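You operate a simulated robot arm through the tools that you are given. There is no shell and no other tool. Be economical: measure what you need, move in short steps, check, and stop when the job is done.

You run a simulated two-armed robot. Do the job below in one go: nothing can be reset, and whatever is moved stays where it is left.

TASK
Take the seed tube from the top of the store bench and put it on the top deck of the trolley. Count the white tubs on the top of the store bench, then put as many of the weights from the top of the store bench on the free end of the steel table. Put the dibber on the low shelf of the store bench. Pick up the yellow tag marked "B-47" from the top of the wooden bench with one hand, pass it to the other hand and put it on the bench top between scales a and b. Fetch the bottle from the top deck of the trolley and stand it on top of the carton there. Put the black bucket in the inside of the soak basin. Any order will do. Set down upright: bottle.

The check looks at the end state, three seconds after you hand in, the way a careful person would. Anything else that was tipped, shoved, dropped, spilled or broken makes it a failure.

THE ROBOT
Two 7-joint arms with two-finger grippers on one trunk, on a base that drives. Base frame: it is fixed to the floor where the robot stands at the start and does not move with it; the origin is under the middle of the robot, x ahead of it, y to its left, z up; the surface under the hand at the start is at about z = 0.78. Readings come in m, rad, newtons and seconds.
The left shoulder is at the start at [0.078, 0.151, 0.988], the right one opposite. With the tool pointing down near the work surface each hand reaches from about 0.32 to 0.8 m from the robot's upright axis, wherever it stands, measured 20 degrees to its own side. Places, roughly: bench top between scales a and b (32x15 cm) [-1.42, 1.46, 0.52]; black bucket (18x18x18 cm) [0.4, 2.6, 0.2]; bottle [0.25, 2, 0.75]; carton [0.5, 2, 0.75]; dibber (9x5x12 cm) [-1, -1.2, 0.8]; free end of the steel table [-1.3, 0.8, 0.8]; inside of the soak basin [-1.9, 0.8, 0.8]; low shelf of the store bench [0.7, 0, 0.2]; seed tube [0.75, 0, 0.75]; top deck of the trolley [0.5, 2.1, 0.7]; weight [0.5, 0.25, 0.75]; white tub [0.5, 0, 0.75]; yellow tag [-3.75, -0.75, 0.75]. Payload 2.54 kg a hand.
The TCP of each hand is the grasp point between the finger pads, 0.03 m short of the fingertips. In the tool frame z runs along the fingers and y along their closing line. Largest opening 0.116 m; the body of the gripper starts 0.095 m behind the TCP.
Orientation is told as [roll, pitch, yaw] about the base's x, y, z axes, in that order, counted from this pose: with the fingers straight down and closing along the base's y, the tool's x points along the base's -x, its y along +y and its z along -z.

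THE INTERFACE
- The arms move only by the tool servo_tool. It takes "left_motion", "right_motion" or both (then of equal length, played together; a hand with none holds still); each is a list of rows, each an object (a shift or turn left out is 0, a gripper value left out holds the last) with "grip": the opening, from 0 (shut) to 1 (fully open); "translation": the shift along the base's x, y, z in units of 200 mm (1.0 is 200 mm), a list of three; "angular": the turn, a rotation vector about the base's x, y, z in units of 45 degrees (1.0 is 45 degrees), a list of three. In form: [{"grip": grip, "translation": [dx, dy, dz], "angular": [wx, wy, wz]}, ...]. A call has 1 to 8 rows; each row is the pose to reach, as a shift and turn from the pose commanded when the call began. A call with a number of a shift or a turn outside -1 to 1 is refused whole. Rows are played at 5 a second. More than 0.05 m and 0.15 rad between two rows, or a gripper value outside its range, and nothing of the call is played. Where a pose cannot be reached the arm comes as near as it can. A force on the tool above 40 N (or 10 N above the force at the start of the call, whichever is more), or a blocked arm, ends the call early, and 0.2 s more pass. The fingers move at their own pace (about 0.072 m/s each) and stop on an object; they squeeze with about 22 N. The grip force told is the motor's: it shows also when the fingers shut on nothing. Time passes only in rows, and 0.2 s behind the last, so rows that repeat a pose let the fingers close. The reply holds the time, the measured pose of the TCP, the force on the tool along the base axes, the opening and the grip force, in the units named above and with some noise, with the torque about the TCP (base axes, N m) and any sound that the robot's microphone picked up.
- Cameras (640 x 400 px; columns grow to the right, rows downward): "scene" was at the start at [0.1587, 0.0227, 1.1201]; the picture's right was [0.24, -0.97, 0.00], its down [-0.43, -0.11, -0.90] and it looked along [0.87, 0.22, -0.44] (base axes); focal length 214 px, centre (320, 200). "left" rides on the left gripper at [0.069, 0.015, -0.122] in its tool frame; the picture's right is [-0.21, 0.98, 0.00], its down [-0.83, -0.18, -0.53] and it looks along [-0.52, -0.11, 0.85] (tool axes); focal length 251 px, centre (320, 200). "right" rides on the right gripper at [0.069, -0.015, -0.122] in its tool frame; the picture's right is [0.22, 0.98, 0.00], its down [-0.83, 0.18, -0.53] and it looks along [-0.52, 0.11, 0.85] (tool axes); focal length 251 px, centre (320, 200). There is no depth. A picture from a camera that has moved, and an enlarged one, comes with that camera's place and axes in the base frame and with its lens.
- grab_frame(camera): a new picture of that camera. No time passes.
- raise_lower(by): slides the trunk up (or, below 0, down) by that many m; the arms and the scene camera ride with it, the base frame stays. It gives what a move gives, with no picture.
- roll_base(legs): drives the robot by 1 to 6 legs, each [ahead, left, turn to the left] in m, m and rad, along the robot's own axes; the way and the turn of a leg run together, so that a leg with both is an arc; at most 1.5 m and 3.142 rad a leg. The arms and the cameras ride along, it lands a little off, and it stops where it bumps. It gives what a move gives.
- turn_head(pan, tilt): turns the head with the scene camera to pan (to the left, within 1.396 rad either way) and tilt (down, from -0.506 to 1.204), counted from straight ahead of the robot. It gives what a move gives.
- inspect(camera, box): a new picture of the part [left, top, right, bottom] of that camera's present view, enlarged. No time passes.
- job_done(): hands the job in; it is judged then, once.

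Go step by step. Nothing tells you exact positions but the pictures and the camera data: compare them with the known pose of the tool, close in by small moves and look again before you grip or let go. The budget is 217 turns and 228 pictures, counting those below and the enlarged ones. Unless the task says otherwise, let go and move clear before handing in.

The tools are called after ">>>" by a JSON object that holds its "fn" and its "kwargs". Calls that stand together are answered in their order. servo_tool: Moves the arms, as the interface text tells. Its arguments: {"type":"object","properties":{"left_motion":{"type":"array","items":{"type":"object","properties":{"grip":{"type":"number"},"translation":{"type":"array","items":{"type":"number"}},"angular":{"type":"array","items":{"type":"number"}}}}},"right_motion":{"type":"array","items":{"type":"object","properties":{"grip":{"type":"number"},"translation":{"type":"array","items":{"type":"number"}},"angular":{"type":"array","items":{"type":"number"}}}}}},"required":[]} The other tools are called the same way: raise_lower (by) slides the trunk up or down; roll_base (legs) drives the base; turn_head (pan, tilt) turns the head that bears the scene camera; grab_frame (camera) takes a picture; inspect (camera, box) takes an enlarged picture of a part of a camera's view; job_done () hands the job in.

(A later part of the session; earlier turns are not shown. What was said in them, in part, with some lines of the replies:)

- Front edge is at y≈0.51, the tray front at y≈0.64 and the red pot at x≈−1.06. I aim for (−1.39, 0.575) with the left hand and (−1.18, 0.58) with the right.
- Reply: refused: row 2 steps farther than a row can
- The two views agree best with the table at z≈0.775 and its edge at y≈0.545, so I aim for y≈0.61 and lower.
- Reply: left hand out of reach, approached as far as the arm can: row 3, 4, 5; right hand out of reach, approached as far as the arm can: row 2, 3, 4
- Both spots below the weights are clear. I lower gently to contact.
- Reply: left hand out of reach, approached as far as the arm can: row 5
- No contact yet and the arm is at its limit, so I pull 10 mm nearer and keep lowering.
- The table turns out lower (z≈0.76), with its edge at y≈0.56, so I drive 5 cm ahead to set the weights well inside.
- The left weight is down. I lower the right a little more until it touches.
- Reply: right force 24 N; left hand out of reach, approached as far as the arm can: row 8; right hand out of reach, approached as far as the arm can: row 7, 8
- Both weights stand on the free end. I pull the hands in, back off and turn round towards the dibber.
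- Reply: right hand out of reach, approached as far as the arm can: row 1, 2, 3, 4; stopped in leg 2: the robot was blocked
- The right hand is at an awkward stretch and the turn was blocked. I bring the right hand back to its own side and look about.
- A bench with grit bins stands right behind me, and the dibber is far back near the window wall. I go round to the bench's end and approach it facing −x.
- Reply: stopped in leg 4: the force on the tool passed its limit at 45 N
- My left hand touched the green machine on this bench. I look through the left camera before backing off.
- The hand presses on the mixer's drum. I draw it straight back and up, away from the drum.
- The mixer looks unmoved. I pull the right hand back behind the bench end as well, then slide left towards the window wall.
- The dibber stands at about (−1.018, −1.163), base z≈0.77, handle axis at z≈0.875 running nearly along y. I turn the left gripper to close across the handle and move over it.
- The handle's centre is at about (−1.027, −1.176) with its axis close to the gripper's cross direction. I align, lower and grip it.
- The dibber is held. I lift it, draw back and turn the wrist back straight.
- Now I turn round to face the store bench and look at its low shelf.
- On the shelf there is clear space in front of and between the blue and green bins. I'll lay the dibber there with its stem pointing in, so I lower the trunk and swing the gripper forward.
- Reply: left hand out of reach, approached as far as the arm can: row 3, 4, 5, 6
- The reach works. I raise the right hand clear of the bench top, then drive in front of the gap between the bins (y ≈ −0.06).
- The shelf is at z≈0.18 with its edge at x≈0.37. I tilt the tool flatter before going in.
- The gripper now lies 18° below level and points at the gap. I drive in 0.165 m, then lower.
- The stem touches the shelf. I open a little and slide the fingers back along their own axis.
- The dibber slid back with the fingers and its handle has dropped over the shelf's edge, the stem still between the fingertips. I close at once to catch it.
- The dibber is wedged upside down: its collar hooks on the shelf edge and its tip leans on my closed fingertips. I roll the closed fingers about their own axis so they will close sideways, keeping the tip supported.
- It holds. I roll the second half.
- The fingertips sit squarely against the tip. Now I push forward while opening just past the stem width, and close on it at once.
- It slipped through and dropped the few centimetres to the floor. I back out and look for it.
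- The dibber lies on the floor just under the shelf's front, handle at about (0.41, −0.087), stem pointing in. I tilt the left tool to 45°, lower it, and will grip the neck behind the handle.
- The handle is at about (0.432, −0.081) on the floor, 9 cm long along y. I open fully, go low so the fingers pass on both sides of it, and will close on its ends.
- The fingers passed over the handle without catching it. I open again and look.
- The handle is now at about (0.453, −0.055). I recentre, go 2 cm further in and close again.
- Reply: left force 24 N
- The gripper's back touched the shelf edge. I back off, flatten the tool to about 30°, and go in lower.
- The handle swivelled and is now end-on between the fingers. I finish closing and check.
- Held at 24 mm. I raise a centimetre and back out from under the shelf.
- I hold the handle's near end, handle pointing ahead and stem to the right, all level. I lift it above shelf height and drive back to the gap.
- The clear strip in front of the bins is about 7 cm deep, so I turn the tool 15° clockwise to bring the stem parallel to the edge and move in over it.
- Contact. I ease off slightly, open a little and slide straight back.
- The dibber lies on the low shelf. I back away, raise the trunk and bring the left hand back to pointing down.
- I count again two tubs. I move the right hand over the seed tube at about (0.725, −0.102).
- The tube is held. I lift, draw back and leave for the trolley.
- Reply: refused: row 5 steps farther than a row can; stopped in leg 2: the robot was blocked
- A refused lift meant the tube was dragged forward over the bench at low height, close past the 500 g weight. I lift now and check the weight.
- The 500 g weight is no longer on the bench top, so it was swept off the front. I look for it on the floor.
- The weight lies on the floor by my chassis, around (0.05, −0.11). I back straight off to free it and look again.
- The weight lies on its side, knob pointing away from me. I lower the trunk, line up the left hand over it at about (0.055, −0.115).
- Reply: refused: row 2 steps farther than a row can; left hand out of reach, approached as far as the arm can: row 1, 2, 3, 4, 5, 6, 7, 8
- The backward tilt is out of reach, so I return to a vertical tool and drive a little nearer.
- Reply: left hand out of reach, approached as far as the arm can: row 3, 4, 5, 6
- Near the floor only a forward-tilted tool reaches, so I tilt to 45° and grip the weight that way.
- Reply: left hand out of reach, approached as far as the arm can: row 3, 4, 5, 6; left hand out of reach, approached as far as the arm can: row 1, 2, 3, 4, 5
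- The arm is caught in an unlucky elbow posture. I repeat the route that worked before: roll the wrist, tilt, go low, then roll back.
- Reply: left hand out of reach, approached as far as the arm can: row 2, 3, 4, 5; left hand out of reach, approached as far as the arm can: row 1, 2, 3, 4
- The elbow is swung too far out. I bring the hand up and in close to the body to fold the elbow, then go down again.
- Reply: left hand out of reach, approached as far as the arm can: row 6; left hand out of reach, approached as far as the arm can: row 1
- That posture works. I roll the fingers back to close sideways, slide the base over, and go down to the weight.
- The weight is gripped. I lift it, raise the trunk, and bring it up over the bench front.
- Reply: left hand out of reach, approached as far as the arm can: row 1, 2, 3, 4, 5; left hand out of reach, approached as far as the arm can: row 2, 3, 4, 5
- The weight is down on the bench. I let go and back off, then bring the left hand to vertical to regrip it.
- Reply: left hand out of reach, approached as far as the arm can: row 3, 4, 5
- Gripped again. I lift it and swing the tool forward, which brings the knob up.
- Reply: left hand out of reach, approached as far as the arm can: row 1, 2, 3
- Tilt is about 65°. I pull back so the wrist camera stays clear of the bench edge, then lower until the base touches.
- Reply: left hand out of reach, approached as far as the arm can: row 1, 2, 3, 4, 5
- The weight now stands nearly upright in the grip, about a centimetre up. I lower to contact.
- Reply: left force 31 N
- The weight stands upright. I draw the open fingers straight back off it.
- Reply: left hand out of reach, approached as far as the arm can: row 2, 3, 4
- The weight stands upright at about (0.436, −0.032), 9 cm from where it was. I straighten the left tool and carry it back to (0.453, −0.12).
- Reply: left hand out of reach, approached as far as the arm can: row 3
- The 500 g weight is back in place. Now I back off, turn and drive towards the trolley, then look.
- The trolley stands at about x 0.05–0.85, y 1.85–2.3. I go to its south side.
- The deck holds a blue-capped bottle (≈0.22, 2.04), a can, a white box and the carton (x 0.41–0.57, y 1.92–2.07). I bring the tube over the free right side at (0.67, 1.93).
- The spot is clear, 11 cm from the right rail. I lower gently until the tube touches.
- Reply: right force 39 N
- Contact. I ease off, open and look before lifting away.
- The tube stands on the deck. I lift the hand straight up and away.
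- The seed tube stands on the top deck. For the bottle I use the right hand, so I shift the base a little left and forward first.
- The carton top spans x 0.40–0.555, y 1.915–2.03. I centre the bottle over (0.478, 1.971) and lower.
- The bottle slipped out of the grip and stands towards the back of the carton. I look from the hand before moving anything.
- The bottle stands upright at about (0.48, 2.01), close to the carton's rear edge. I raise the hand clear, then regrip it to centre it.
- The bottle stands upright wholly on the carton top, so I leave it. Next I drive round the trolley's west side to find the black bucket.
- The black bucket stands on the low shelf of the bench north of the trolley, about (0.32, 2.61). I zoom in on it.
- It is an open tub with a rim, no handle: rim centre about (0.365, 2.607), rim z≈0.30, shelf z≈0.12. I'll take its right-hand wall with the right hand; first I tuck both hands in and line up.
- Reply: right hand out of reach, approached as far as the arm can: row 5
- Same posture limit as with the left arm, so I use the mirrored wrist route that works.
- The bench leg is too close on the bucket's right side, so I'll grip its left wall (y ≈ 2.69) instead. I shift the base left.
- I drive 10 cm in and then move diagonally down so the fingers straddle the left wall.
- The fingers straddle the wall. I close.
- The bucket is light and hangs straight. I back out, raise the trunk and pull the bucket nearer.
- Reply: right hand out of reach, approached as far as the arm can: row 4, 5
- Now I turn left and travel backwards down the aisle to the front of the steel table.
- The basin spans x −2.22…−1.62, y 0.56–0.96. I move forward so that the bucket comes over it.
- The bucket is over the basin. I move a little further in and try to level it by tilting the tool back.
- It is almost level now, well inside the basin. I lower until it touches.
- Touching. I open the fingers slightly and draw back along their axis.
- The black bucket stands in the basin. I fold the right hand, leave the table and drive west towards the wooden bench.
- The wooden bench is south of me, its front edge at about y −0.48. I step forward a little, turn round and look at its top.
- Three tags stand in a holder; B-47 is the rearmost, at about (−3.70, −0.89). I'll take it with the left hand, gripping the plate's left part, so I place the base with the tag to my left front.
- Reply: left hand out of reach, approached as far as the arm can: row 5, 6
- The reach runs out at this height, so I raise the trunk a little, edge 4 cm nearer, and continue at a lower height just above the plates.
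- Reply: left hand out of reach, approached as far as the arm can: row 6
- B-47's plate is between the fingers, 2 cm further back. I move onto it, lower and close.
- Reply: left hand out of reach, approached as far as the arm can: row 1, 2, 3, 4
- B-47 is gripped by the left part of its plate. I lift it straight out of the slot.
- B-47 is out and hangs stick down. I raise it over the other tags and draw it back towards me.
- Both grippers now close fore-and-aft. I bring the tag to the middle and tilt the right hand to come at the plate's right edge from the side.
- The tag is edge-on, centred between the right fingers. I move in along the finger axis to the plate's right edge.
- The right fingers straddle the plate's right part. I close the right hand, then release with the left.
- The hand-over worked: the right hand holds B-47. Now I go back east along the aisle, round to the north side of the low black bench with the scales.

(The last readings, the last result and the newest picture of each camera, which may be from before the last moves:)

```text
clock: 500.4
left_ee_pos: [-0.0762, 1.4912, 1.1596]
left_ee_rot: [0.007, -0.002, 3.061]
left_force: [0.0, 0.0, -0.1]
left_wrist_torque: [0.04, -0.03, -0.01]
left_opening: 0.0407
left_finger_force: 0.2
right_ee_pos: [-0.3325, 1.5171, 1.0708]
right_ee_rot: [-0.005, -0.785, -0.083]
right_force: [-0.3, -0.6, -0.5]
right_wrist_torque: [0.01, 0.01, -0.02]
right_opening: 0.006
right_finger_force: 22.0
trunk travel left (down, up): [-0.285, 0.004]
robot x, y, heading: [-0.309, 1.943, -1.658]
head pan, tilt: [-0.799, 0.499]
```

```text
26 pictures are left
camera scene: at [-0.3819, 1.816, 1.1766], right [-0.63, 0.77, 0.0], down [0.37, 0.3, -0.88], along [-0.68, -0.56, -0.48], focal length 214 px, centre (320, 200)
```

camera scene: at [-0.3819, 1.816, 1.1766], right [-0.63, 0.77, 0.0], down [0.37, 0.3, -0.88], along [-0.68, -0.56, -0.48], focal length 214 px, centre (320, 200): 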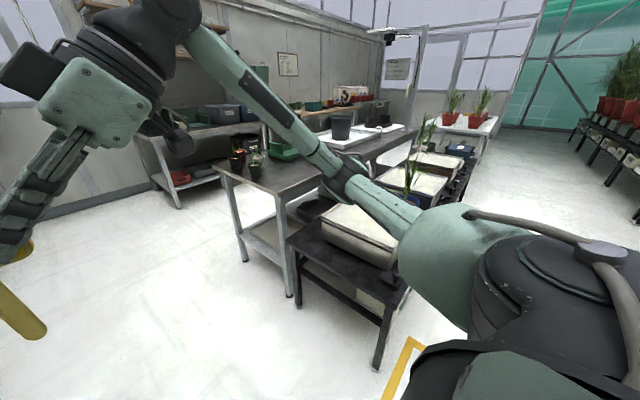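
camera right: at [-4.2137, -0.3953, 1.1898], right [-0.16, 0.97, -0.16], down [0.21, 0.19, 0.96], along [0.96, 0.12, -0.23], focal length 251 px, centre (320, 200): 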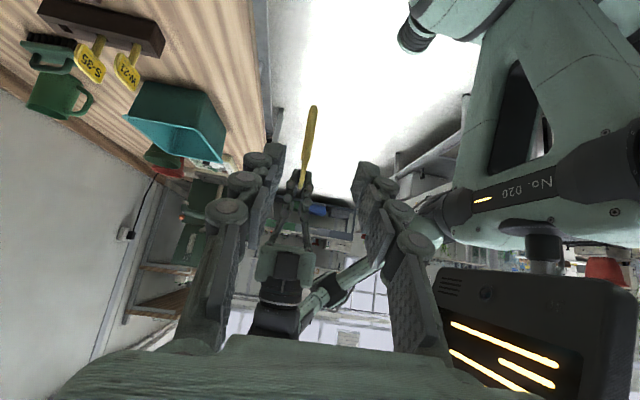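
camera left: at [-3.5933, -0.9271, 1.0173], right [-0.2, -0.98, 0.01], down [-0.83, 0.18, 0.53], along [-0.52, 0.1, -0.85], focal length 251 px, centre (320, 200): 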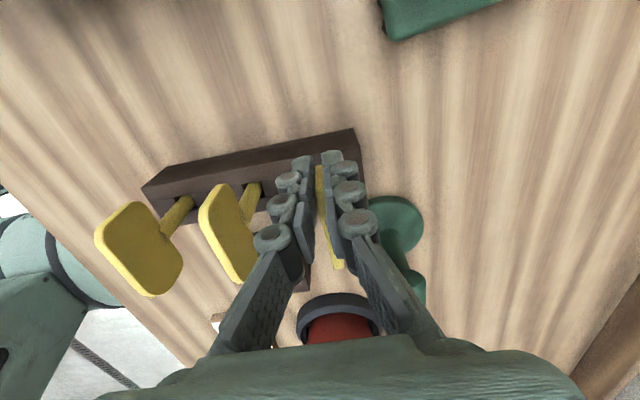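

The low bench runs west with scales and plants on it, its north edge at y≈1.72, and the north aisle is open. I move along it to face the gap near x −1.42.

>>> {"fn": "roll_base", "kwargs": {"legs": [[-0.25, 0, 0.088], [0, -0.9, 0]]}}

>>> {"fn": "turn_head", "kwargs": {"pan": -0.2, "tilt": 0.7}}

>>> {"fn": "grab_frame", "kwargs": {"camera": "scene"}}

```text
clock: 510.7
left_ee_pos: [-0.9162, 1.7615, 1.1599]
left_ee_rot: [0.007, -0.002, -3.136]
left_force: [0.8, -0.5, -0.2]
left_wrist_torque: [-0.03, 0.02, -0.01]
left_opening: 0.0406
left_finger_force: 0.1
right_ee_pos: [-1.1724, 1.7659, 1.0706]
right_ee_rot: [-0.005, -0.784, 0.004]
right_force: [-0.7, -0.4, 0.3]
right_wrist_torque: [-0.01, -0.01, 0.01]
right_opening: 0.006
right_finger_force: 22.1
trunk travel left (down, up): [-0.285, 0.004]
robot x, y, heading: [-1.1855, 2.187, -1.57]
head pan, tilt: [-0.799, 0.499]
```

```text
clock: 511.7
left_ee_pos: [-0.9158, 1.7606, 1.159]
left_ee_rot: [0.007, -0.002, -3.136]
left_force: [-1.0, 0.3, 0.0]
left_wrist_torque: [0.01, 0.0, -0.04]
left_opening: 0.0406
left_finger_force: 0.1
right_ee_pos: [-1.1703, 1.7654, 1.071]
right_ee_rot: [-0.004, -0.783, 0.004]
right_force: [-0.2, -1.3, 0.0]
right_wrist_torque: [0.02, -0.02, 0.01]
right_opening: 0.0059
right_finger_force: 22.0
trunk travel left (down, up): [-0.285, 0.004]
robot x, y, heading: [-1.1858, 2.1903, -1.569]
head pan, tilt: [-0.201, 0.7]
```

```text
25 pictures are left
camera scene: at [-1.1989, 2.0388, 1.1589], right [-0.98, 0.2, 0.0], down [0.13, 0.63, -0.77], along [-0.15, -0.75, -0.64], focal length 214 px, centre (320, 200)
```

scene: 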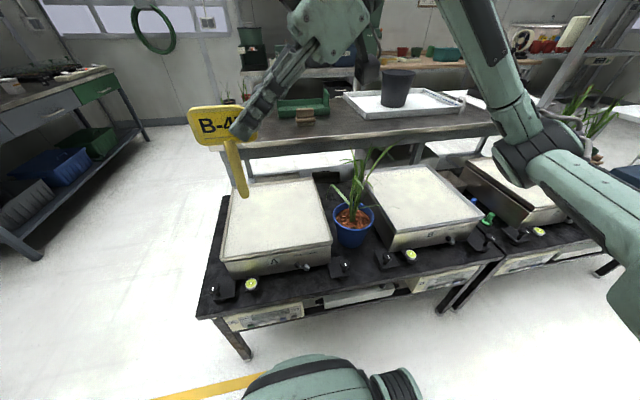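

>>> {"fn": "inspect", "kwargs": {"camera": "scene", "box": [210, 150, 500, 320]}}

```text
2.21 times, centred on (355, 235) of scene
camera zoom: at [-1.1989, 2.0388, 1.1589], right [-0.98, 0.2, 0.0], down [0.13, 0.63, -0.77], along [-0.15, -0.75, -0.64], focal length 473 px, centre (243, 123)
```

zoom: 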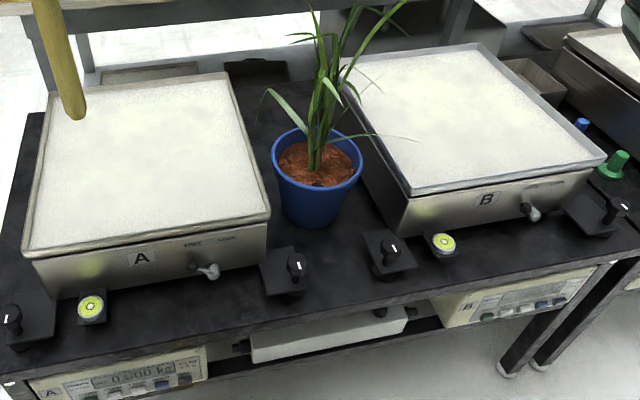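

Scales A and B are right here, with a potted plant between them. Free bench lies just west of the pot, so I lower the trunk and bring the tag round to x≈−1.5 along the front, leaning it so it will settle flat.

>>> {"fn": "raise_lower", "kwargs": {"by": -0.2}}

>>> {"fn": "servo_tool", "kwargs": {"right_motion": [{"translation": [-0.22, 0, 0], "angular": [-0.1, 0, 0]}, {"translation": [-0.44, 0, 0], "angular": [-0.2, 0, 0]}, {"translation": [-0.66, 0, 0], "angular": [-0.3, 0, 0]}, {"translation": [-0.88, 0, 0], "angular": [-0.4, 0, 0]}, {"translation": [-1.0, 0, 0], "angular": [-0.5, 0, 0]}, {"translation": [-1.0, 0, 0], "angular": [-0.56, 0, 0]}]}}

>>> {"fn": "servo_tool", "kwargs": {"right_motion": [{"translation": [-0.22, 0, 0]}, {"translation": [-0.44, 0, 0]}, {"translation": [-0.66, 0, 0]}, {"translation": [-0.72, -0.05, -0.1]}]}}

>>> {"fn": "grab_frame", "kwargs": {"camera": "scene"}}

```text
clock: 513.9
left_ee_pos: [-0.9156, 1.761, 0.9594]
left_ee_rot: [0.007, -0.002, -3.135]
left_force: [0.1, 0.6, 0.3]
left_wrist_torque: [-0.04, 0.0, 0.02]
left_opening: 0.0406
left_finger_force: 0.1
right_ee_pos: [-1.1708, 1.7645, 0.8709]
right_ee_rot: [-0.006, -0.786, 0.005]
right_force: [0.6, 0.1, -0.5]
right_wrist_torque: [-0.01, 0.03, 0.02]
right_opening: 0.006
right_finger_force: 22.1
trunk travel left (down, up): [-0.085, 0.204]
robot x, y, heading: [-1.1855, 2.1861, -1.573]
head pan, tilt: [-0.201, 0.7]
```

```text
clock: 515.3
left_ee_pos: [-0.915, 1.762, 0.9594]
left_ee_rot: [0.008, -0.002, -3.137]
left_force: [0.3, -0.6, 0.3]
left_wrist_torque: [0.01, -0.01, -0.01]
left_opening: 0.0404
left_finger_force: 0.0
right_ee_pos: [-1.3688, 1.765, 0.8699]
right_ee_rot: [-0.592, -0.691, 0.407]
right_force: [0.5, 0.3, -0.2]
right_wrist_torque: [-0.01, -0.01, -0.02]
right_opening: 0.0062
right_finger_force: 21.7
trunk travel left (down, up): [-0.085, 0.204]
robot x, y, heading: [-1.1868, 2.1898, -1.569]
head pan, tilt: [-0.201, 0.7]
```

```text
clock: 516.3
left_ee_pos: [-0.9154, 1.7603, 0.9593]
left_ee_rot: [0.006, -0.001, -3.135]
left_force: [0.0, 0.4, 0.0]
left_wrist_torque: [-0.02, 0.01, -0.01]
left_opening: 0.0403
left_finger_force: 0.1
right_ee_pos: [-1.5145, 1.7545, 0.8473]
right_ee_rot: [-0.592, -0.692, 0.405]
right_force: [0.9, 0.2, 0.2]
right_wrist_torque: [0.02, 0.01, -0.04]
right_opening: 0.006
right_finger_force: 21.9
trunk travel left (down, up): [-0.085, 0.204]
robot x, y, heading: [-1.1816, 2.1889, -1.573]
head pan, tilt: [-0.201, 0.7]
```

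```text
23 pictures are left
camera scene: at [-1.1988, 2.0389, 0.9589], right [-0.98, 0.2, 0.0], down [0.13, 0.63, -0.76], along [-0.15, -0.75, -0.64], focal length 214 px, centre (320, 200)
```

scene: 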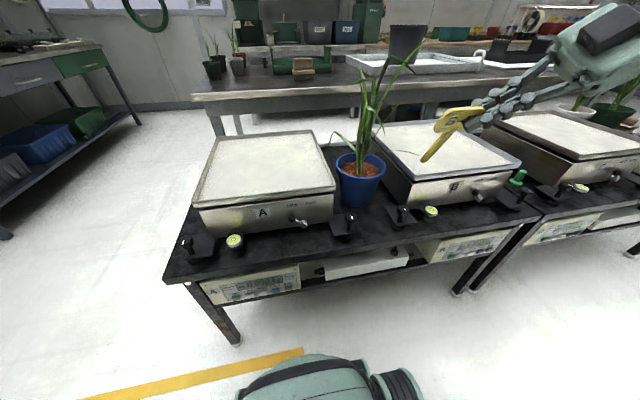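

The bench is at z≈0.527; between pot and scale B about 10 cm is free. I lower in front, then slide the tag in beside the pot.

>>> {"fn": "servo_tool", "kwargs": {"right_motion": [{"translation": [0, -0.1, -0.2]}, {"translation": [0, -0.2, -0.4]}, {"translation": [0, -0.3, -0.6]}, {"translation": [0, -0.37, -0.72]}]}}

>>> {"fn": "grab_frame", "kwargs": {"camera": "scene"}}

```text
clock: 517.3
left_ee_pos: [-0.9152, 1.7617, 0.9607]
left_ee_rot: [0.007, -0.001, -3.138]
left_force: [0.0, 0.1, -0.2]
left_wrist_torque: [-0.01, -0.02, 0.01]
left_opening: 0.0406
left_finger_force: 0.0
right_ee_pos: [-1.5152, 1.6788, 0.7061]
right_ee_rot: [-0.592, -0.691, 0.406]
right_force: [0.2, -0.8, 0.1]
right_wrist_torque: [-0.02, 0.01, -0.01]
right_opening: 0.0061
right_finger_force: 22.5
trunk travel left (down, up): [-0.085, 0.204]
robot x, y, heading: [-1.1817, 2.1893, -1.575]
head pan, tilt: [-0.201, 0.7]
```

```text
22 pictures are left
camera scene: at [-1.1988, 2.0388, 0.9589], right [-0.98, 0.2, 0.0], down [0.13, 0.63, -0.76], along [-0.15, -0.75, -0.64], focal length 214 px, centre (320, 200)
```

scene: 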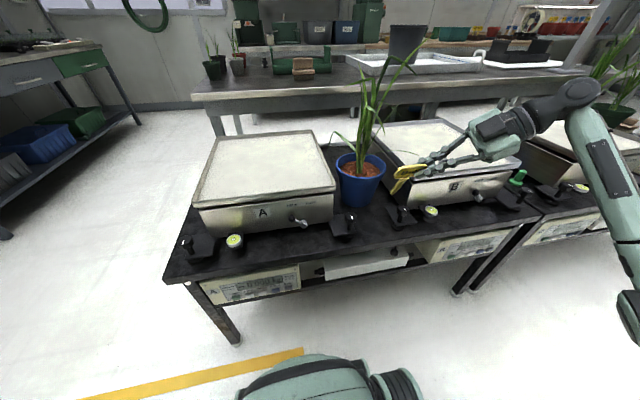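

>>> {"fn": "servo_tool", "kwargs": {"right_motion": [{"translation": [0.01, -0.15, -0.06]}, {"translation": [0.02, -0.3, -0.13]}, {"translation": [0.03, -0.45, -0.2]}, {"translation": [0.03, -0.58, -0.28]}]}}

>>> {"fn": "inspect", "kwargs": {"camera": "scene", "box": [310, 120, 510, 250]}}

>>> {"fn": "grab_frame", "kwargs": {"camera": "right"}}

```text
clock: 518.3
left_ee_pos: [-0.9141, 1.7645, 0.9614]
left_ee_rot: [0.012, -0.003, -3.136]
left_force: [-0.6, 0.3, -0.3]
left_wrist_torque: [-0.01, 0.03, -0.03]
left_opening: 0.0405
left_finger_force: 0.0
right_ee_pos: [-1.5065, 1.5657, 0.6588]
right_ee_rot: [-0.607, -0.688, 0.416]
right_force: [-2.1, 8.9, 34.0]
right_wrist_torque: [0.54, 0.3, -0.06]
right_opening: 0.0059
right_finger_force: 21.7
trunk travel left (down, up): [-0.085, 0.204]
robot x, y, heading: [-1.1846, 2.1918, -1.575]
head pan, tilt: [-0.201, 0.7]
```

```text
3.08 times, centred on (410, 185) of scene
camera zoom: at [-1.1976, 2.0417, 0.9601], right [-0.98, 0.2, 0.0], down [0.13, 0.63, -0.77], along [-0.15, -0.75, -0.64], focal length 660 px, centre (43, 246)
```

zoom: 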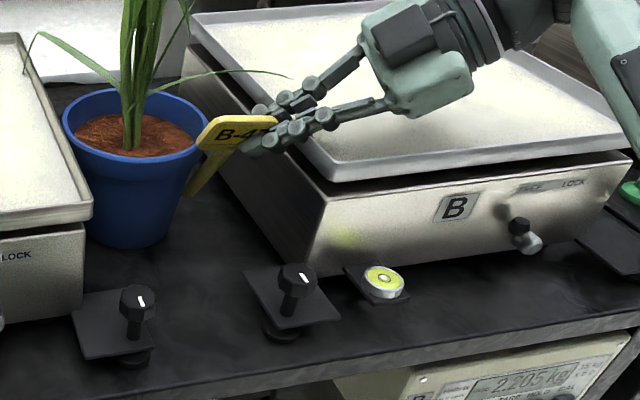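

```text
20 pictures are left
camera right: at [-1.6414, 1.569, 0.6997], right [-0.15, 0.81, -0.57], down [0.21, 0.59, 0.78], along [0.97, 0.0, -0.26], focal length 251 px, centre (320, 200)
```

right: 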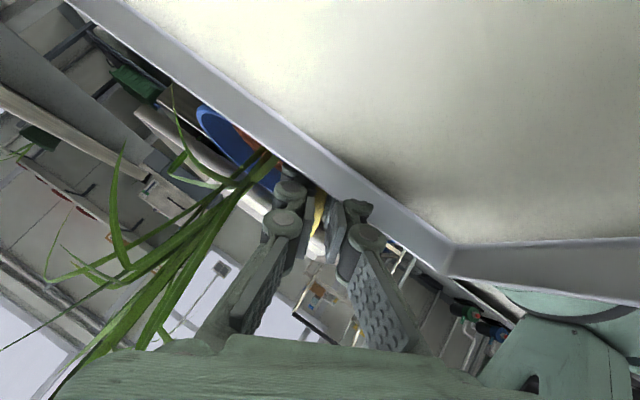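

The hand came to rest on scale B's edge, so I lift off at once, go back north, and lean the tag much flatter so the hand can stay in front of the scale.

>>> {"fn": "servo_tool", "kwargs": {"right_motion": [{"translation": [0, 0.05, 0.15]}, {"translation": [0, 0.25, 0.25]}, {"translation": [0, 0.45, 0.3], "angular": [-0.1, 0, 0]}, {"translation": [0, 0.58, 0.3], "angular": [-0.26, 0, 0]}, {"translation": [0, 0.65, 0.3], "angular": [-0.42, 0, 0]}, {"translation": [0, 0.65, 0.3], "angular": [-0.58, 0, 0]}, {"translation": [0, 0.65, 0.3], "angular": [-0.74, 0, 0]}]}}

>>> {"fn": "inspect", "kwargs": {"camera": "scene", "box": [310, 110, 530, 250]}}

```text
clock: 519.9
left_ee_pos: [-0.9154, 1.7619, 0.9591]
left_ee_rot: [0.006, -0.001, -3.137]
left_force: [-0.2, -0.5, -0.2]
left_wrist_torque: [-0.03, 0.01, 0.01]
left_opening: 0.0408
left_finger_force: 0.0
right_ee_pos: [-1.5113, 1.6953, 0.7117]
right_ee_rot: [-1.166, -0.375, 0.706]
right_force: [-0.3, 0.8, -0.1]
right_wrist_torque: [-0.02, -0.03, -0.03]
right_opening: 0.0058
right_finger_force: 22.1
trunk travel left (down, up): [-0.085, 0.204]
robot x, y, heading: [-1.183, 2.1871, -1.571]
head pan, tilt: [-0.201, 0.7]
```

```text
2.86 times, centred on (420, 180) of scene
camera zoom: at [-1.1988, 2.0388, 0.9589], right [-0.98, 0.2, 0.0], down [0.13, 0.63, -0.76], along [-0.15, -0.75, -0.64], focal length 613 px, centre (34, 257)
```

zoom: 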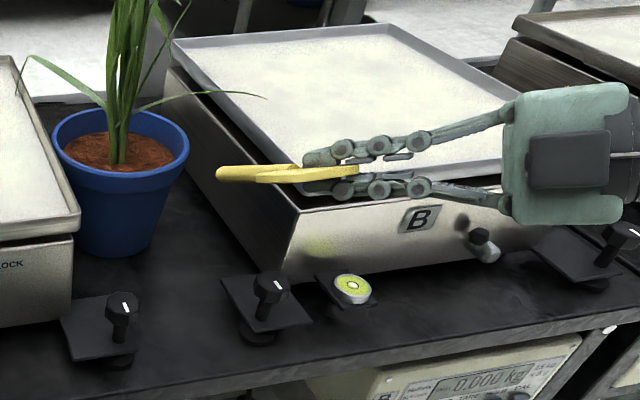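

>>> {"fn": "grab_frame", "kwargs": {"camera": "right"}}

```text
18 pictures are left
camera right: at [-1.646, 1.7201, 0.7447], right [-0.15, 0.38, -0.91], down [0.21, 0.92, 0.34], along [0.97, -0.14, -0.22], focal length 251 px, centre (320, 200)
```

right: 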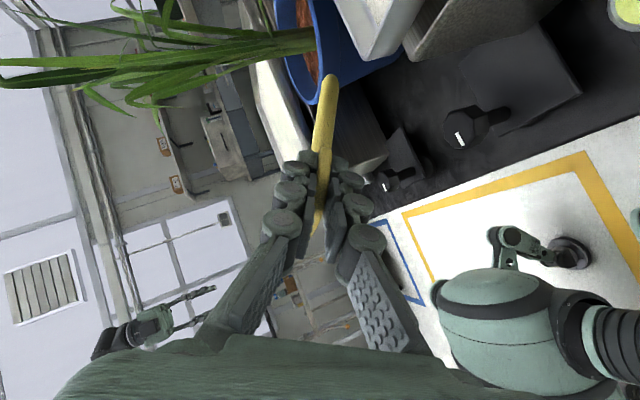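

The tag now slopes gently, stick pointing away from me. I lower it in front and slide it in beside the pot.

>>> {"fn": "servo_tool", "kwargs": {"right_motion": [{"translation": [0.02, 0, -0.2]}, {"translation": [0.04, 0, -0.4]}, {"translation": [0.04, 0, -0.53]}, {"translation": [0.04, -0.15, -0.56]}, {"translation": [0.04, -0.3, -0.58]}, {"translation": [0.04, -0.38, -0.6]}]}}

>>> {"fn": "inspect", "kwargs": {"camera": "scene", "box": [310, 120, 510, 250]}}

```text
clock: 520.7
left_ee_pos: [-0.9154, 1.7622, 0.9597]
left_ee_rot: [0.008, -0.001, -3.14]
left_force: [-0.3, -0.2, -0.1]
left_wrist_torque: [0.01, -0.01, -0.02]
left_opening: 0.0408
left_finger_force: 0.1
right_ee_pos: [-1.5038, 1.6936, 0.6174]
right_ee_rot: [-1.192, -0.364, 0.716]
right_force: [0.6, 4.2, 11.7]
right_wrist_torque: [-0.06, -0.14, 0.07]
right_opening: 0.0059
right_finger_force: 22.2
trunk travel left (down, up): [-0.085, 0.204]
robot x, y, heading: [-1.1815, 2.1893, -1.575]
head pan, tilt: [-0.201, 0.7]
stopped in row 4 (right hand): the force on the tool passed its limit at 50 N (the readings are from after the stop); the commanded pose is now the measured one
```

```text
3.08 times, centred on (410, 185) of scene
camera zoom: at [-1.1987, 2.0397, 0.9591], right [-0.98, 0.2, 0.0], down [0.13, 0.63, -0.77], along [-0.15, -0.75, -0.64], focal length 660 px, centre (43, 246)
```

zoom: 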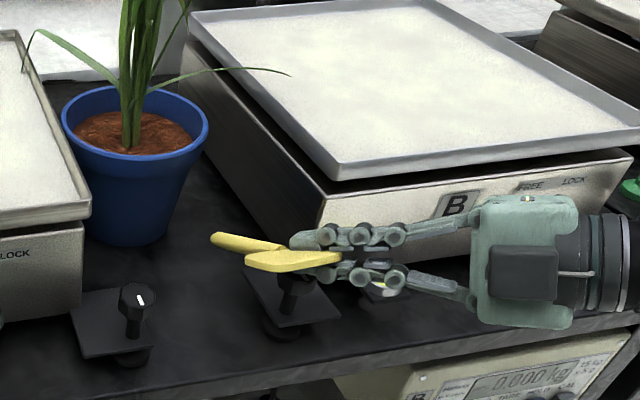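

The fingers met the levelling knob of scale B. I lift clear, steepen the tag a little to 45°, and come in over the knob.

>>> {"fn": "servo_tool", "kwargs": {"right_motion": [{"translation": [0, 0, 0.15]}, {"translation": [0, 0, 0.22], "angular": [0.15, 0, 0]}, {"translation": [0.01, -0.1, 0.22], "angular": [0.3, 0, 0]}, {"translation": [0.01, -0.25, 0.15], "angular": [0.3, 0, 0]}, {"translation": [0.01, -0.38, 0.07], "angular": [0.3, 0, 0]}]}}

>>> {"fn": "inspect", "kwargs": {"camera": "scene", "box": [310, 120, 510, 250]}}

```text
clock: 521.9
left_ee_pos: [-0.9161, 1.7604, 0.9581]
left_ee_rot: [0.006, -0.001, -3.136]
left_force: [-0.4, 0.2, -0.5]
left_wrist_torque: [-0.01, 0.05, -0.01]
left_opening: 0.0404
left_finger_force: 0.0
right_ee_pos: [-1.5014, 1.6283, 0.6346]
right_ee_rot: [-0.976, -0.517, 0.635]
right_force: [-1.8, 9.8, 4.9]
right_wrist_torque: [0.08, 0.12, -0.2]
right_opening: 0.0059
right_finger_force: 21.7
trunk travel left (down, up): [-0.085, 0.204]
robot x, y, heading: [-1.1837, 2.1897, -1.574]
head pan, tilt: [-0.201, 0.7]
stopped in row 5 (right hand): the force on the tool passed its limit at 77 N (the readings are from after the stop); the commanded pose is now the measured one
```

```text
3.08 times, centred on (410, 185) of scene
camera zoom: at [-1.1993, 2.0397, 0.9591], right [-0.98, 0.2, 0.0], down [0.13, 0.63, -0.77], along [-0.15, -0.75, -0.64], focal length 660 px, centre (43, 246)
```

zoom: 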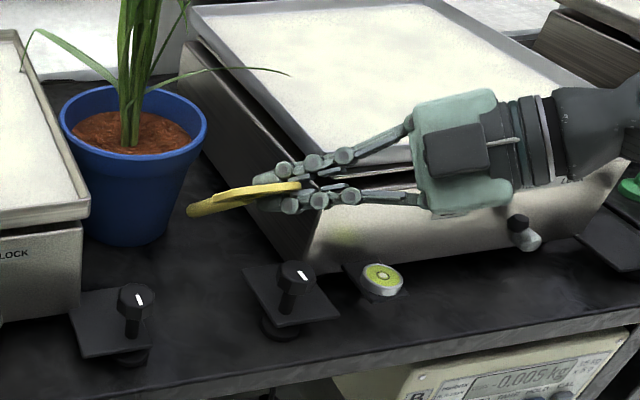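

The hand touches scale B's front edge, but the tag is now in place beside the pot, tip 3 cm above the bench. I ease off a few millimetres and let it go.

>>> {"fn": "servo_tool", "kwargs": {"right_motion": [{"translation": [0, 0.03, 0.0]}, {"translation": [0, 0.03, -0.02]}, {"translation": [0, 0.03, -0.02], "grip": 0.3}, {"translation": [0, 0.03, -0.02]}, {"translation": [0, 0.03, -0.02]}]}}

>>> {"fn": "inspect", "kwargs": {"camera": "scene", "box": [310, 120, 510, 250]}}

```text
clock: 523.1
left_ee_pos: [-0.916, 1.7604, 0.9586]
left_ee_rot: [0.005, -0.001, -3.139]
left_force: [0.0, -0.5, 0.2]
left_wrist_torque: [0.02, 0.01, -0.02]
left_opening: 0.0412
left_finger_force: 0.0
right_ee_pos: [-1.5024, 1.6321, 0.6284]
right_ee_rot: [-0.973, -0.518, 0.631]
right_force: [0.1, -0.4, 0.2]
right_wrist_torque: [0.01, 0.02, 0.02]
right_opening: 0.0345
right_finger_force: 0.1
trunk travel left (down, up): [-0.085, 0.204]
robot x, y, heading: [-1.1839, 2.1905, -1.574]
head pan, tilt: [-0.201, 0.7]
```

```text
3.08 times, centred on (410, 185) of scene
camera zoom: at [-1.1993, 2.0391, 0.9588], right [-0.98, 0.2, 0.0], down [0.13, 0.63, -0.76], along [-0.15, -0.75, -0.64], focal length 660 px, centre (43, 246)
```

zoom: 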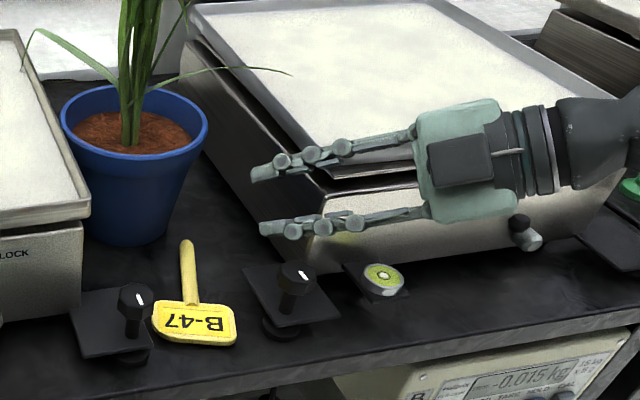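

The tag dropped flat on the bench, stick towards the scales, but its centre is at about (−1.425, 1.62), right at the front edge of the gap. I clear the right hand and bring the left over to shift it further in.

>>> {"fn": "servo_tool", "kwargs": {"right_motion": [{"translation": [0, 0.08, 0.12]}, {"translation": [0, 0.2, 0.28]}, {"translation": [0, 0.36, 0.45]}, {"translation": [0.0, 0.52, 0.62]}, {"translation": [0.0, 0.68, 0.78]}], "left_motion": [{"angular": [0, 0, 0.17]}, {"angular": [0, 0, 0.34]}, {"angular": [0, 0, 0.51]}, {"angular": [0, 0, 0.68]}, {"angular": [0, 0, 0.85]}]}}

>>> {"fn": "servo_tool", "kwargs": {"right_motion": [{"translation": [0, 0.1, 0.15], "angular": [0.15, 0, 0]}, {"translation": [0, 0.2, 0.3], "angular": [0.3, 0, 0]}, {"translation": [0, 0.25, 0.4], "angular": [0.45, 0, 0]}, {"translation": [0, 0.25, 0.5], "angular": [0.6, 0, 0]}, {"translation": [0, 0.25, 0.6], "angular": [0.75, 0, 0]}, {"translation": [0, 0.25, 0.6], "angular": [0.9, 0, 0]}], "left_motion": [{"angular": [0, 0, 0.17]}, {"angular": [0, 0, 0.34]}, {"angular": [0, 0, 0.51]}, {"angular": [0, 0, 0.68]}, {"angular": [0, 0, 0.85]}, {"angular": [0, 0, 1.0]}]}}

>>> {"fn": "roll_base", "kwargs": {"legs": [[0, -0.37, 0]]}}

>>> {"fn": "turn_head", "kwargs": {"pan": 0.2, "tilt": 0.7}}

>>> {"fn": "grab_frame", "kwargs": {"camera": "scene"}}

```text
clock: 524.3
left_ee_pos: [-0.9171, 1.7605, 0.9586]
left_ee_rot: [0.005, -0.002, -2.468]
left_force: [-0.4, 1.0, -0.1]
left_wrist_torque: [0.0, -0.03, 0.0]
left_opening: 0.0408
left_finger_force: 0.0
right_ee_pos: [-1.4956, 1.7741, 0.7867]
right_ee_rot: [-0.974, -0.519, 0.629]
right_force: [-1.1, 0.1, -1.0]
right_wrist_torque: [0.0, -0.01, 0.01]
right_opening: 0.0348
right_finger_force: 0.0
trunk travel left (down, up): [-0.085, 0.204]
robot x, y, heading: [-1.1826, 2.1896, -1.572]
head pan, tilt: [-0.201, 0.7]
```

```text
clock: 525.7
left_ee_pos: [-0.9162, 1.761, 0.9579]
left_ee_rot: [0.006, 0.0, -1.683]
left_force: [-0.6, 0.3, 0.0]
left_wrist_torque: [-0.05, 0.02, -0.02]
left_opening: 0.0407
left_finger_force: 0.1
right_ee_pos: [-1.5002, 1.8197, 0.9053]
right_ee_rot: [-0.134, -0.79, 0.096]
right_force: [-0.9, 0.9, 0.2]
right_wrist_torque: [-0.02, -0.03, -0.02]
right_opening: 0.0348
right_finger_force: 0.1
trunk travel left (down, up): [-0.085, 0.204]
robot x, y, heading: [-1.1854, 2.1857, -1.571]
head pan, tilt: [-0.201, 0.7]
```

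```text
clock: 529.9
left_ee_pos: [-1.2888, 1.7605, 0.9588]
left_ee_rot: [0.005, 0.0, -1.694]
left_force: [-0.2, 0.5, 0.3]
left_wrist_torque: [-0.03, 0.01, -0.05]
left_opening: 0.0405
left_finger_force: 0.1
right_ee_pos: [-1.8753, 1.8248, 0.9035]
right_ee_rot: [-0.138, -0.789, 0.091]
right_force: [0.2, -0.3, 0.3]
right_wrist_torque: [0.01, -0.01, -0.03]
right_opening: 0.0351
right_finger_force: 0.1
trunk travel left (down, up): [-0.085, 0.204]
robot x, y, heading: [-1.5527, 2.191, -1.581]
head pan, tilt: [-0.201, 0.7]
```

```text
clock: 530.7
left_ee_pos: [-1.2899, 1.7615, 0.9583]
left_ee_rot: [0.005, -0.003, -1.693]
left_force: [0.0, 0.0, 0.6]
left_wrist_torque: [-0.01, 0.04, 0.01]
left_opening: 0.0407
left_finger_force: 0.1
right_ee_pos: [-1.8755, 1.8239, 0.9047]
right_ee_rot: [-0.135, -0.79, 0.091]
right_force: [0.8, -0.1, -0.5]
right_wrist_torque: [0.02, 0.01, 0.0]
right_opening: 0.035
right_finger_force: 0.0
trunk travel left (down, up): [-0.085, 0.204]
robot x, y, heading: [-1.5562, 2.1916, -1.579]
head pan, tilt: [0.201, 0.7]
```

```text
14 pictures are left
camera scene: at [-1.5376, 2.041, 0.9589], right [-0.98, -0.19, 0.0], down [-0.12, 0.63, -0.76], along [0.15, -0.75, -0.64], focal length 214 px, centre (320, 200)
```

scene: 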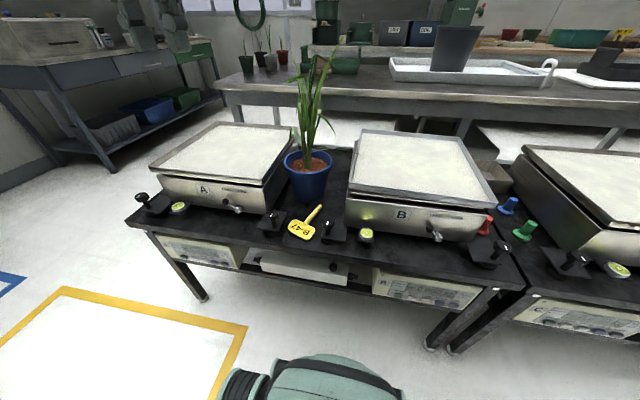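

The tag lies with its plate at (−1.409, 1.671) and tip at (−1.443, 1.571). I lower the trunk a bit and grip the stick near the plate with the left hand from above.

>>> {"fn": "raise_lower", "kwargs": {"by": -0.08}}

>>> {"fn": "servo_tool", "kwargs": {"left_motion": [{"translation": [-0.16, -0.14, 0], "angular": [0, 0, -0.1], "grip": 0.35}, {"translation": [-0.32, -0.28, 0], "angular": [0, 0, -0.2]}, {"translation": [-0.48, -0.43, 0], "angular": [0, 0, -0.27]}, {"translation": [-0.64, -0.58, 0], "angular": [0, 0, -0.27]}, {"translation": [-0.64, -0.58, -0.24], "angular": [0, 0, -0.27]}, {"translation": [-0.64, -0.58, -0.48], "angular": [0, 0, -0.27]}, {"translation": [-0.64, -0.58, -0.72], "angular": [0, 0, -0.27]}, {"translation": [-0.64, -0.58, -0.96], "angular": [0, 0, -0.27]}]}}

>>> {"fn": "grab_frame", "kwargs": {"camera": "left"}}

```text
clock: 531.9
left_ee_pos: [-1.289, 1.7615, 0.8786]
left_ee_rot: [0.006, -0.001, -1.693]
left_force: [-0.3, 0.7, 0.4]
left_wrist_torque: [-0.01, 0.0, 0.01]
left_opening: 0.0405
left_finger_force: 0.1
right_ee_pos: [-1.8757, 1.8228, 0.8243]
right_ee_rot: [-0.136, -0.789, 0.091]
right_force: [0.2, -0.1, -0.2]
right_wrist_torque: [-0.01, 0.02, 0.04]
right_opening: 0.035
right_finger_force: 0.0
trunk travel left (down, up): [-0.005, 0.284]
robot x, y, heading: [-1.5545, 2.1879, -1.577]
head pan, tilt: [0.201, 0.7]
```

```text
clock: 533.7
left_ee_pos: [-1.4175, 1.6464, 0.6884]
left_ee_rot: [0.005, -0.001, -1.905]
left_force: [0.1, -0.9, -0.2]
left_wrist_torque: [0.01, 0.01, 0.03]
left_opening: 0.0404
left_finger_force: 0.1
left hand out of reach, approached as far as the arm can: row 4, 5
right_ee_pos: [-1.8736, 1.8237, 0.8238]
right_ee_rot: [-0.137, -0.79, 0.091]
right_force: [0.4, -0.5, 0.1]
right_wrist_torque: [-0.03, -0.01, 0.02]
right_opening: 0.0346
right_finger_force: 0.0
trunk travel left (down, up): [-0.005, 0.284]
robot x, y, heading: [-1.5539, 2.1896, -1.584]
head pan, tilt: [0.201, 0.7]
```

```text
13 pictures are left
camera left: at [-1.3799, 1.7062, 0.8107], right [0.85, -0.52, 0.01], down [-0.44, -0.72, 0.53], along [-0.28, -0.46, -0.85], focal length 251 px, centre (320, 200)
```

left: 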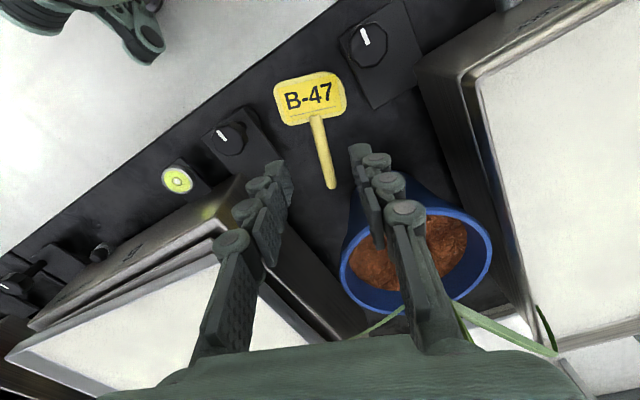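

>>> {"fn": "servo_tool", "kwargs": {"left_motion": [{"translation": [-0.03, -0.045, -0.1], "grip": 0.19}, {"translation": [-0.03, -0.045, -0.3]}, {"translation": [-0.03, -0.045, -0.48]}, {"translation": [-0.03, -0.045, -0.57]}]}}

>>> {"fn": "grab_frame", "kwargs": {"camera": "left"}}

```text
clock: 534.7
left_ee_pos: [-1.4252, 1.6357, 0.5732]
left_ee_rot: [0.006, -0.002, -1.904]
left_force: [0.3, -0.6, 0.0]
left_wrist_torque: [0.01, 0.0, 0.01]
left_opening: 0.0223
left_finger_force: 0.0
right_ee_pos: [-1.8742, 1.824, 0.8236]
right_ee_rot: [-0.137, -0.79, 0.091]
right_force: [1.1, 0.0, -0.2]
right_wrist_torque: [0.0, 0.01, 0.02]
right_opening: 0.0349
right_finger_force: 0.1
trunk travel left (down, up): [-0.005, 0.284]
robot x, y, heading: [-1.5579, 2.1877, -1.582]
head pan, tilt: [0.201, 0.7]
```

```text
12 pictures are left
camera left: at [-1.3882, 1.6963, 0.6952], right [0.85, -0.52, 0.01], down [-0.44, -0.72, 0.53], along [-0.27, -0.46, -0.85], focal length 251 px, centre (320, 200)
```

left: 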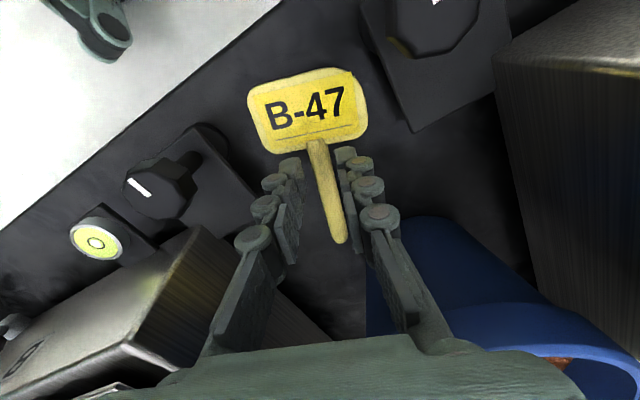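

The stick is right between the fingertips. I lower to the bench and grip it.

>>> {"fn": "servo_tool", "kwargs": {"left_motion": [{"translation": [0, 0, -0.03]}, {"translation": [0, 0, -0.06]}, {"translation": [0, 0, -0.06], "grip": 0}, {"translation": [0, 0, -0.06]}, {"translation": [0, 0, -0.06]}]}}

```text
clock: 535.9
left_ee_pos: [-1.4241, 1.6358, 0.5612]
left_ee_rot: [0.006, -0.002, -1.904]
left_force: [-0.8, 0.0, 2.4]
left_wrist_torque: [-0.01, -0.01, 0.02]
left_opening: 0.0
left_finger_force: 21.6
right_ee_pos: [-1.875, 1.824, 0.8246]
right_ee_rot: [-0.135, -0.789, 0.089]
right_force: [-0.3, 0.4, 0.0]
right_wrist_torque: [-0.01, 0.01, 0.01]
right_opening: 0.0349
right_finger_force: 0.1
trunk travel left (down, up): [-0.005, 0.284]
robot x, y, heading: [-1.5559, 2.1884, -1.579]
head pan, tilt: [0.201, 0.7]
```

>>> {"fn": "servo_tool", "kwargs": {"left_motion": [{"grip": 0.19}, {}, {"translation": [0, 0, -0.015]}, {"translation": [0, 0, -0.03]}, {"translation": [0, 0, -0.045]}]}}

>>> {"fn": "grab_frame", "kwargs": {"camera": "left"}}

```text
clock: 537.3
left_ee_pos: [-1.4255, 1.6333, 0.5584]
left_ee_rot: [0.003, -0.016, -1.905]
left_force: [-1.5, -0.6, 15.5]
left_wrist_torque: [0.01, 0.02, -0.11]
left_opening: 0.0106
left_finger_force: 15.8
right_ee_pos: [-1.8744, 1.8254, 0.8242]
right_ee_rot: [-0.138, -0.789, 0.092]
right_force: [-0.3, 0.7, -0.1]
right_wrist_torque: [0.01, -0.01, -0.01]
right_opening: 0.0346
right_finger_force: 0.1
trunk travel left (down, up): [-0.005, 0.284]
robot x, y, heading: [-1.5552, 2.1905, -1.574]
head pan, tilt: [0.201, 0.7]
stopped in row 5 (left hand): the force on the tool passed its limit at 41 N (the readings are from after the stop); the commanded pose is now the measured one
```

```text
11 pictures are left
camera left: at [-1.3873, 1.6954, 0.679], right [0.85, -0.52, 0.01], down [-0.44, -0.71, 0.55], along [-0.28, -0.47, -0.84], focal length 251 px, centre (320, 200)
```

left: 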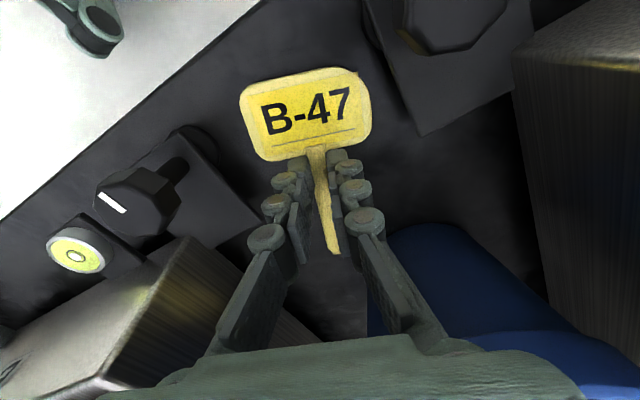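

>>> {"fn": "servo_tool", "kwargs": {"left_motion": [{"translation": [0, 0, 0.005]}, {"translation": [0, 0, 0.005], "grip": 0}, {"translation": [0, 0, 0.005]}, {"translation": [0, 0, 0.005]}]}}

```text
clock: 538.3
left_ee_pos: [-1.4235, 1.6343, 0.5571]
left_ee_rot: [0.003, -0.008, -1.905]
left_force: [-0.3, 0.4, -0.6]
left_wrist_torque: [-0.01, -0.01, 0.01]
left_opening: 0.0128
left_finger_force: 21.8
right_ee_pos: [-1.8746, 1.8234, 0.8238]
right_ee_rot: [-0.137, -0.789, 0.091]
right_force: [-1.2, -0.5, -0.4]
right_wrist_torque: [0.0, 0.04, 0.0]
right_opening: 0.0345
right_finger_force: 0.0
trunk travel left (down, up): [-0.005, 0.284]
robot x, y, heading: [-1.5578, 2.1929, -1.579]
head pan, tilt: [0.201, 0.7]
```

The stick is gripped. I lift it slightly, shift the tag 4.5 cm west and 3.5 cm inward, clear of the pot, and set it down.

>>> {"fn": "servo_tool", "kwargs": {"left_motion": [{"translation": [0, 0, 0.08]}, {"translation": [-0.11, -0.03, 0.1]}, {"translation": [-0.225, -0.08, 0.1]}, {"translation": [-0.225, -0.175, 0.1]}, {"translation": [-0.225, -0.175, 0.04]}, {"translation": [-0.225, -0.175, 0.008]}]}}

>>> {"fn": "grab_frame", "kwargs": {"camera": "left"}}

>>> {"fn": "inspect", "kwargs": {"camera": "scene", "box": [240, 100, 420, 260]}}

```text
clock: 539.7
left_ee_pos: [-1.4343, 1.6292, 0.5735]
left_ee_rot: [0.005, -0.01, -1.904]
left_force: [-0.5, -0.3, 0.7]
left_wrist_torque: [-0.01, -0.01, 0.03]
left_opening: 0.0126
left_finger_force: 21.9
left hand out of reach, approached as far as the arm can: row 2, 3, 4, 5, 6
right_ee_pos: [-1.8742, 1.8239, 0.8233]
right_ee_rot: [-0.136, -0.789, 0.09]
right_force: [-0.2, 0.3, 0.0]
right_wrist_torque: [0.03, 0.01, 0.02]
right_opening: 0.0347
right_finger_force: 0.0
trunk travel left (down, up): [-0.005, 0.284]
robot x, y, heading: [-1.5529, 2.1888, -1.58]
head pan, tilt: [0.201, 0.7]
```

```text
10 pictures are left
camera left: at [-1.3963, 1.6908, 0.6949], right [0.85, -0.52, 0.01], down [-0.44, -0.71, 0.54], along [-0.28, -0.46, -0.84], focal length 251 px, centre (320, 200)
```

left: 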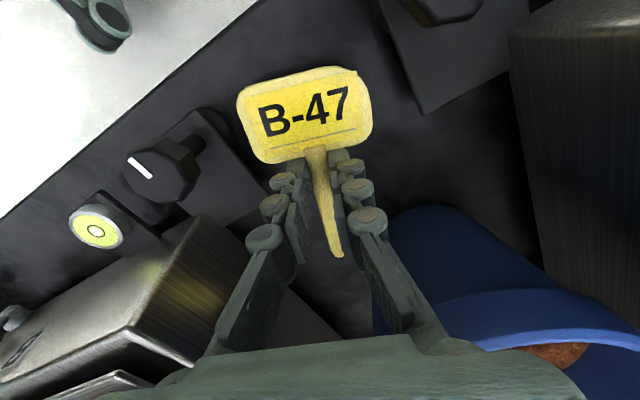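

```text
2.50 times, centred on (330, 180) of scene
camera zoom: at [-1.5375, 2.041, 0.8789], right [-0.98, -0.19, 0.0], down [-0.12, 0.63, -0.76], along [0.15, -0.75, -0.64], focal length 536 px, centre (295, 250)
```

zoom: 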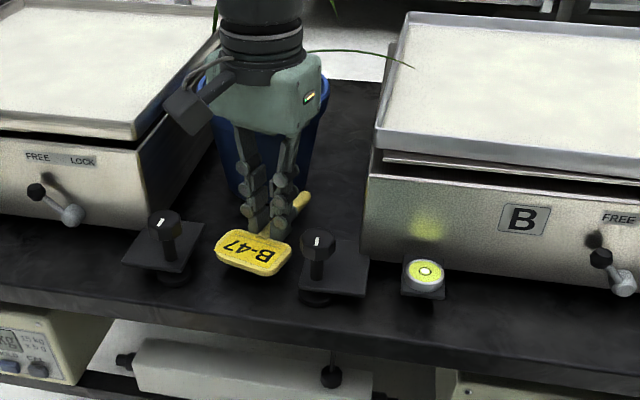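

The arm is at its limit sideways, so I carry the tag the rest of the way with the base.

>>> {"fn": "roll_base", "kwargs": {"legs": [[0, -0.035, 0], [0.03, 0, 0]]}}

>>> {"fn": "grab_frame", "kwargs": {"camera": "left"}}

```text
clock: 541.1
left_ee_pos: [-1.4683, 1.5997, 0.5746]
left_ee_rot: [0.002, -0.011, -1.902]
left_force: [0.9, -0.4, 0.0]
left_wrist_torque: [-0.03, 0.01, 0.03]
left_opening: 0.0126
left_finger_force: 21.9
right_ee_pos: [-1.908, 1.7932, 0.8235]
right_ee_rot: [-0.136, -0.79, 0.089]
right_force: [0.1, -0.3, -0.3]
right_wrist_torque: [0.01, -0.01, 0.01]
right_opening: 0.0348
right_finger_force: 0.0
trunk travel left (down, up): [-0.005, 0.284]
robot x, y, heading: [-1.5909, 2.1602, -1.578]
head pan, tilt: [0.201, 0.7]
```

```text
8 pictures are left
camera left: at [-1.4303, 1.6611, 0.695], right [0.85, -0.52, 0.01], down [-0.44, -0.72, 0.54], along [-0.28, -0.46, -0.84], focal length 251 px, centre (320, 200)
```

left: 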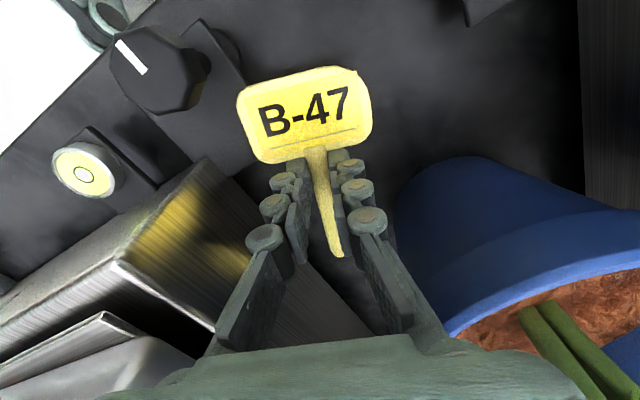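

Well placed between the scales, clear of pot and knob. I lower to the bench and release.

>>> {"fn": "servo_tool", "kwargs": {"left_motion": [{"translation": [0, 0, -0.04]}, {"translation": [0, 0, -0.07]}, {"translation": [0, 0, -0.08]}, {"translation": [0, 0, -0.08], "grip": 0.22}, {"translation": [0, 0, -0.08]}, {"translation": [0, 0, 0.1]}, {"translation": [0, 0, 0.3]}, {"translation": [0, 0.03, 0.5]}]}}

>>> {"fn": "grab_frame", "kwargs": {"camera": "left"}}

```text
clock: 543.0
left_ee_pos: [-1.4657, 1.6059, 0.6759]
left_ee_rot: [0.001, -0.011, -1.904]
left_force: [0.3, 0.4, -1.3]
left_wrist_torque: [0.02, -0.03, 0.01]
left_opening: 0.0254
left_finger_force: 0.0
left hand out of reach, approached as far as the arm can: row 2, 3
right_ee_pos: [-1.9084, 1.793, 0.8233]
right_ee_rot: [-0.136, -0.79, 0.092]
right_force: [0.5, 0.0, -0.1]
right_wrist_torque: [0.01, -0.02, 0.04]
right_opening: 0.0347
right_finger_force: 0.0
trunk travel left (down, up): [-0.005, 0.284]
robot x, y, heading: [-1.5874, 2.1612, -1.577]
head pan, tilt: [0.201, 0.7]
```

```text
7 pictures are left
camera left: at [-1.4285, 1.6667, 0.7973], right [0.85, -0.52, 0.0], down [-0.44, -0.72, 0.54], along [-0.28, -0.46, -0.84], focal length 251 px, centre (320, 200)
```

left: 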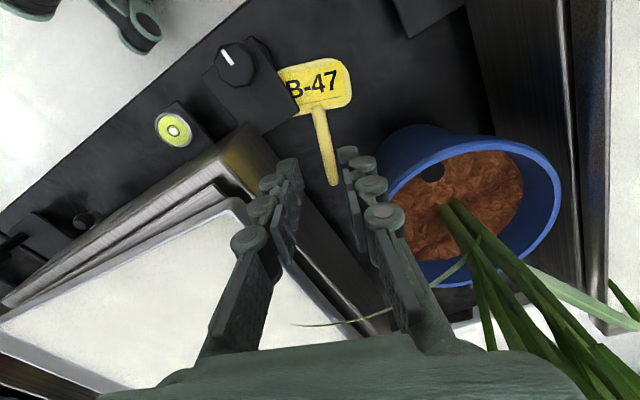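

The tag lies between scales A and B. I back straight away, then do a last check of the bench.

>>> {"fn": "roll_base", "kwargs": {"legs": [[-0.3, 0, 0]]}}

>>> {"fn": "grab_frame", "kwargs": {"camera": "scene"}}

```text
clock: 545.0
left_ee_pos: [-1.4636, 1.9008, 0.6759]
left_ee_rot: [0.004, -0.011, -1.904]
left_force: [0.1, -0.4, -0.3]
left_wrist_torque: [0.0, -0.02, 0.01]
left_opening: 0.0253
left_finger_force: 0.0
right_ee_pos: [-1.907, 2.0891, 0.8232]
right_ee_rot: [-0.137, -0.789, 0.09]
right_force: [-0.6, 0.2, 0.0]
right_wrist_torque: [0.03, 0.02, -0.05]
right_opening: 0.035
right_finger_force: 0.1
trunk travel left (down, up): [-0.005, 0.284]
robot x, y, heading: [-1.5866, 2.4566, -1.579]
head pan, tilt: [0.201, 0.7]
```

```text
6 pictures are left
camera scene: at [-1.5689, 2.3071, 0.8789], right [-0.98, -0.19, 0.0], down [-0.12, 0.63, -0.76], along [0.15, -0.75, -0.64], focal length 214 px, centre (320, 200)
```

scene: 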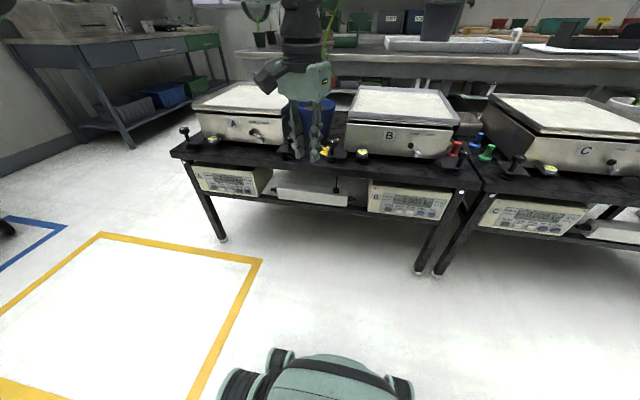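

Everything is in place as far as I can see: the tag is between scales A and B, the bucket is in the basin and the hands are clear. I hand in.

>>> {"fn": "job_done", "kwargs": {}}

```text
The job is handed in.
```

I handed the job in with all six parts done, but not cleanly: there were several knocks on the way, and one object was dropped and put back.

- **Seed tube:** it stands on the top deck of the trolley.
- **Weights:** I counted two white tubs, so two weights stand on the free end of the steel table.
- **Dibber:** it lies on the low shelf of the store bench. It slipped off the shelf edge to the floor first, and I picked it up again.
- **Tag B-47:** the left hand picked it up and passed it to the right. It dropped flat near the front edge, so I shifted it. It now lies on the bench top between scales A and B, one corner of its plate under scale B's levelling foot.
- **Bottle:** it stands upright on the carton. It slipped from the grip during placing and stands towards the rear of the carton top.
- **Black bucket:** it stands upright in the soak basin.

**Knocks and the dropped weight:**
- While I was fetching the seed tube, the third weight (500 g) was swept off the store bench onto the floor. I stood it back within about a centimetre of its old place.
- My left hand pressed on the green mixer at about 45 N. It looked unmoved.
- My right hand pressed on scale B's platform and front edge and on its levelling knob, at up to about 77 N. I saw no shift, but scale B's display, which had read 0.000 kg, last read −0.015 kg.
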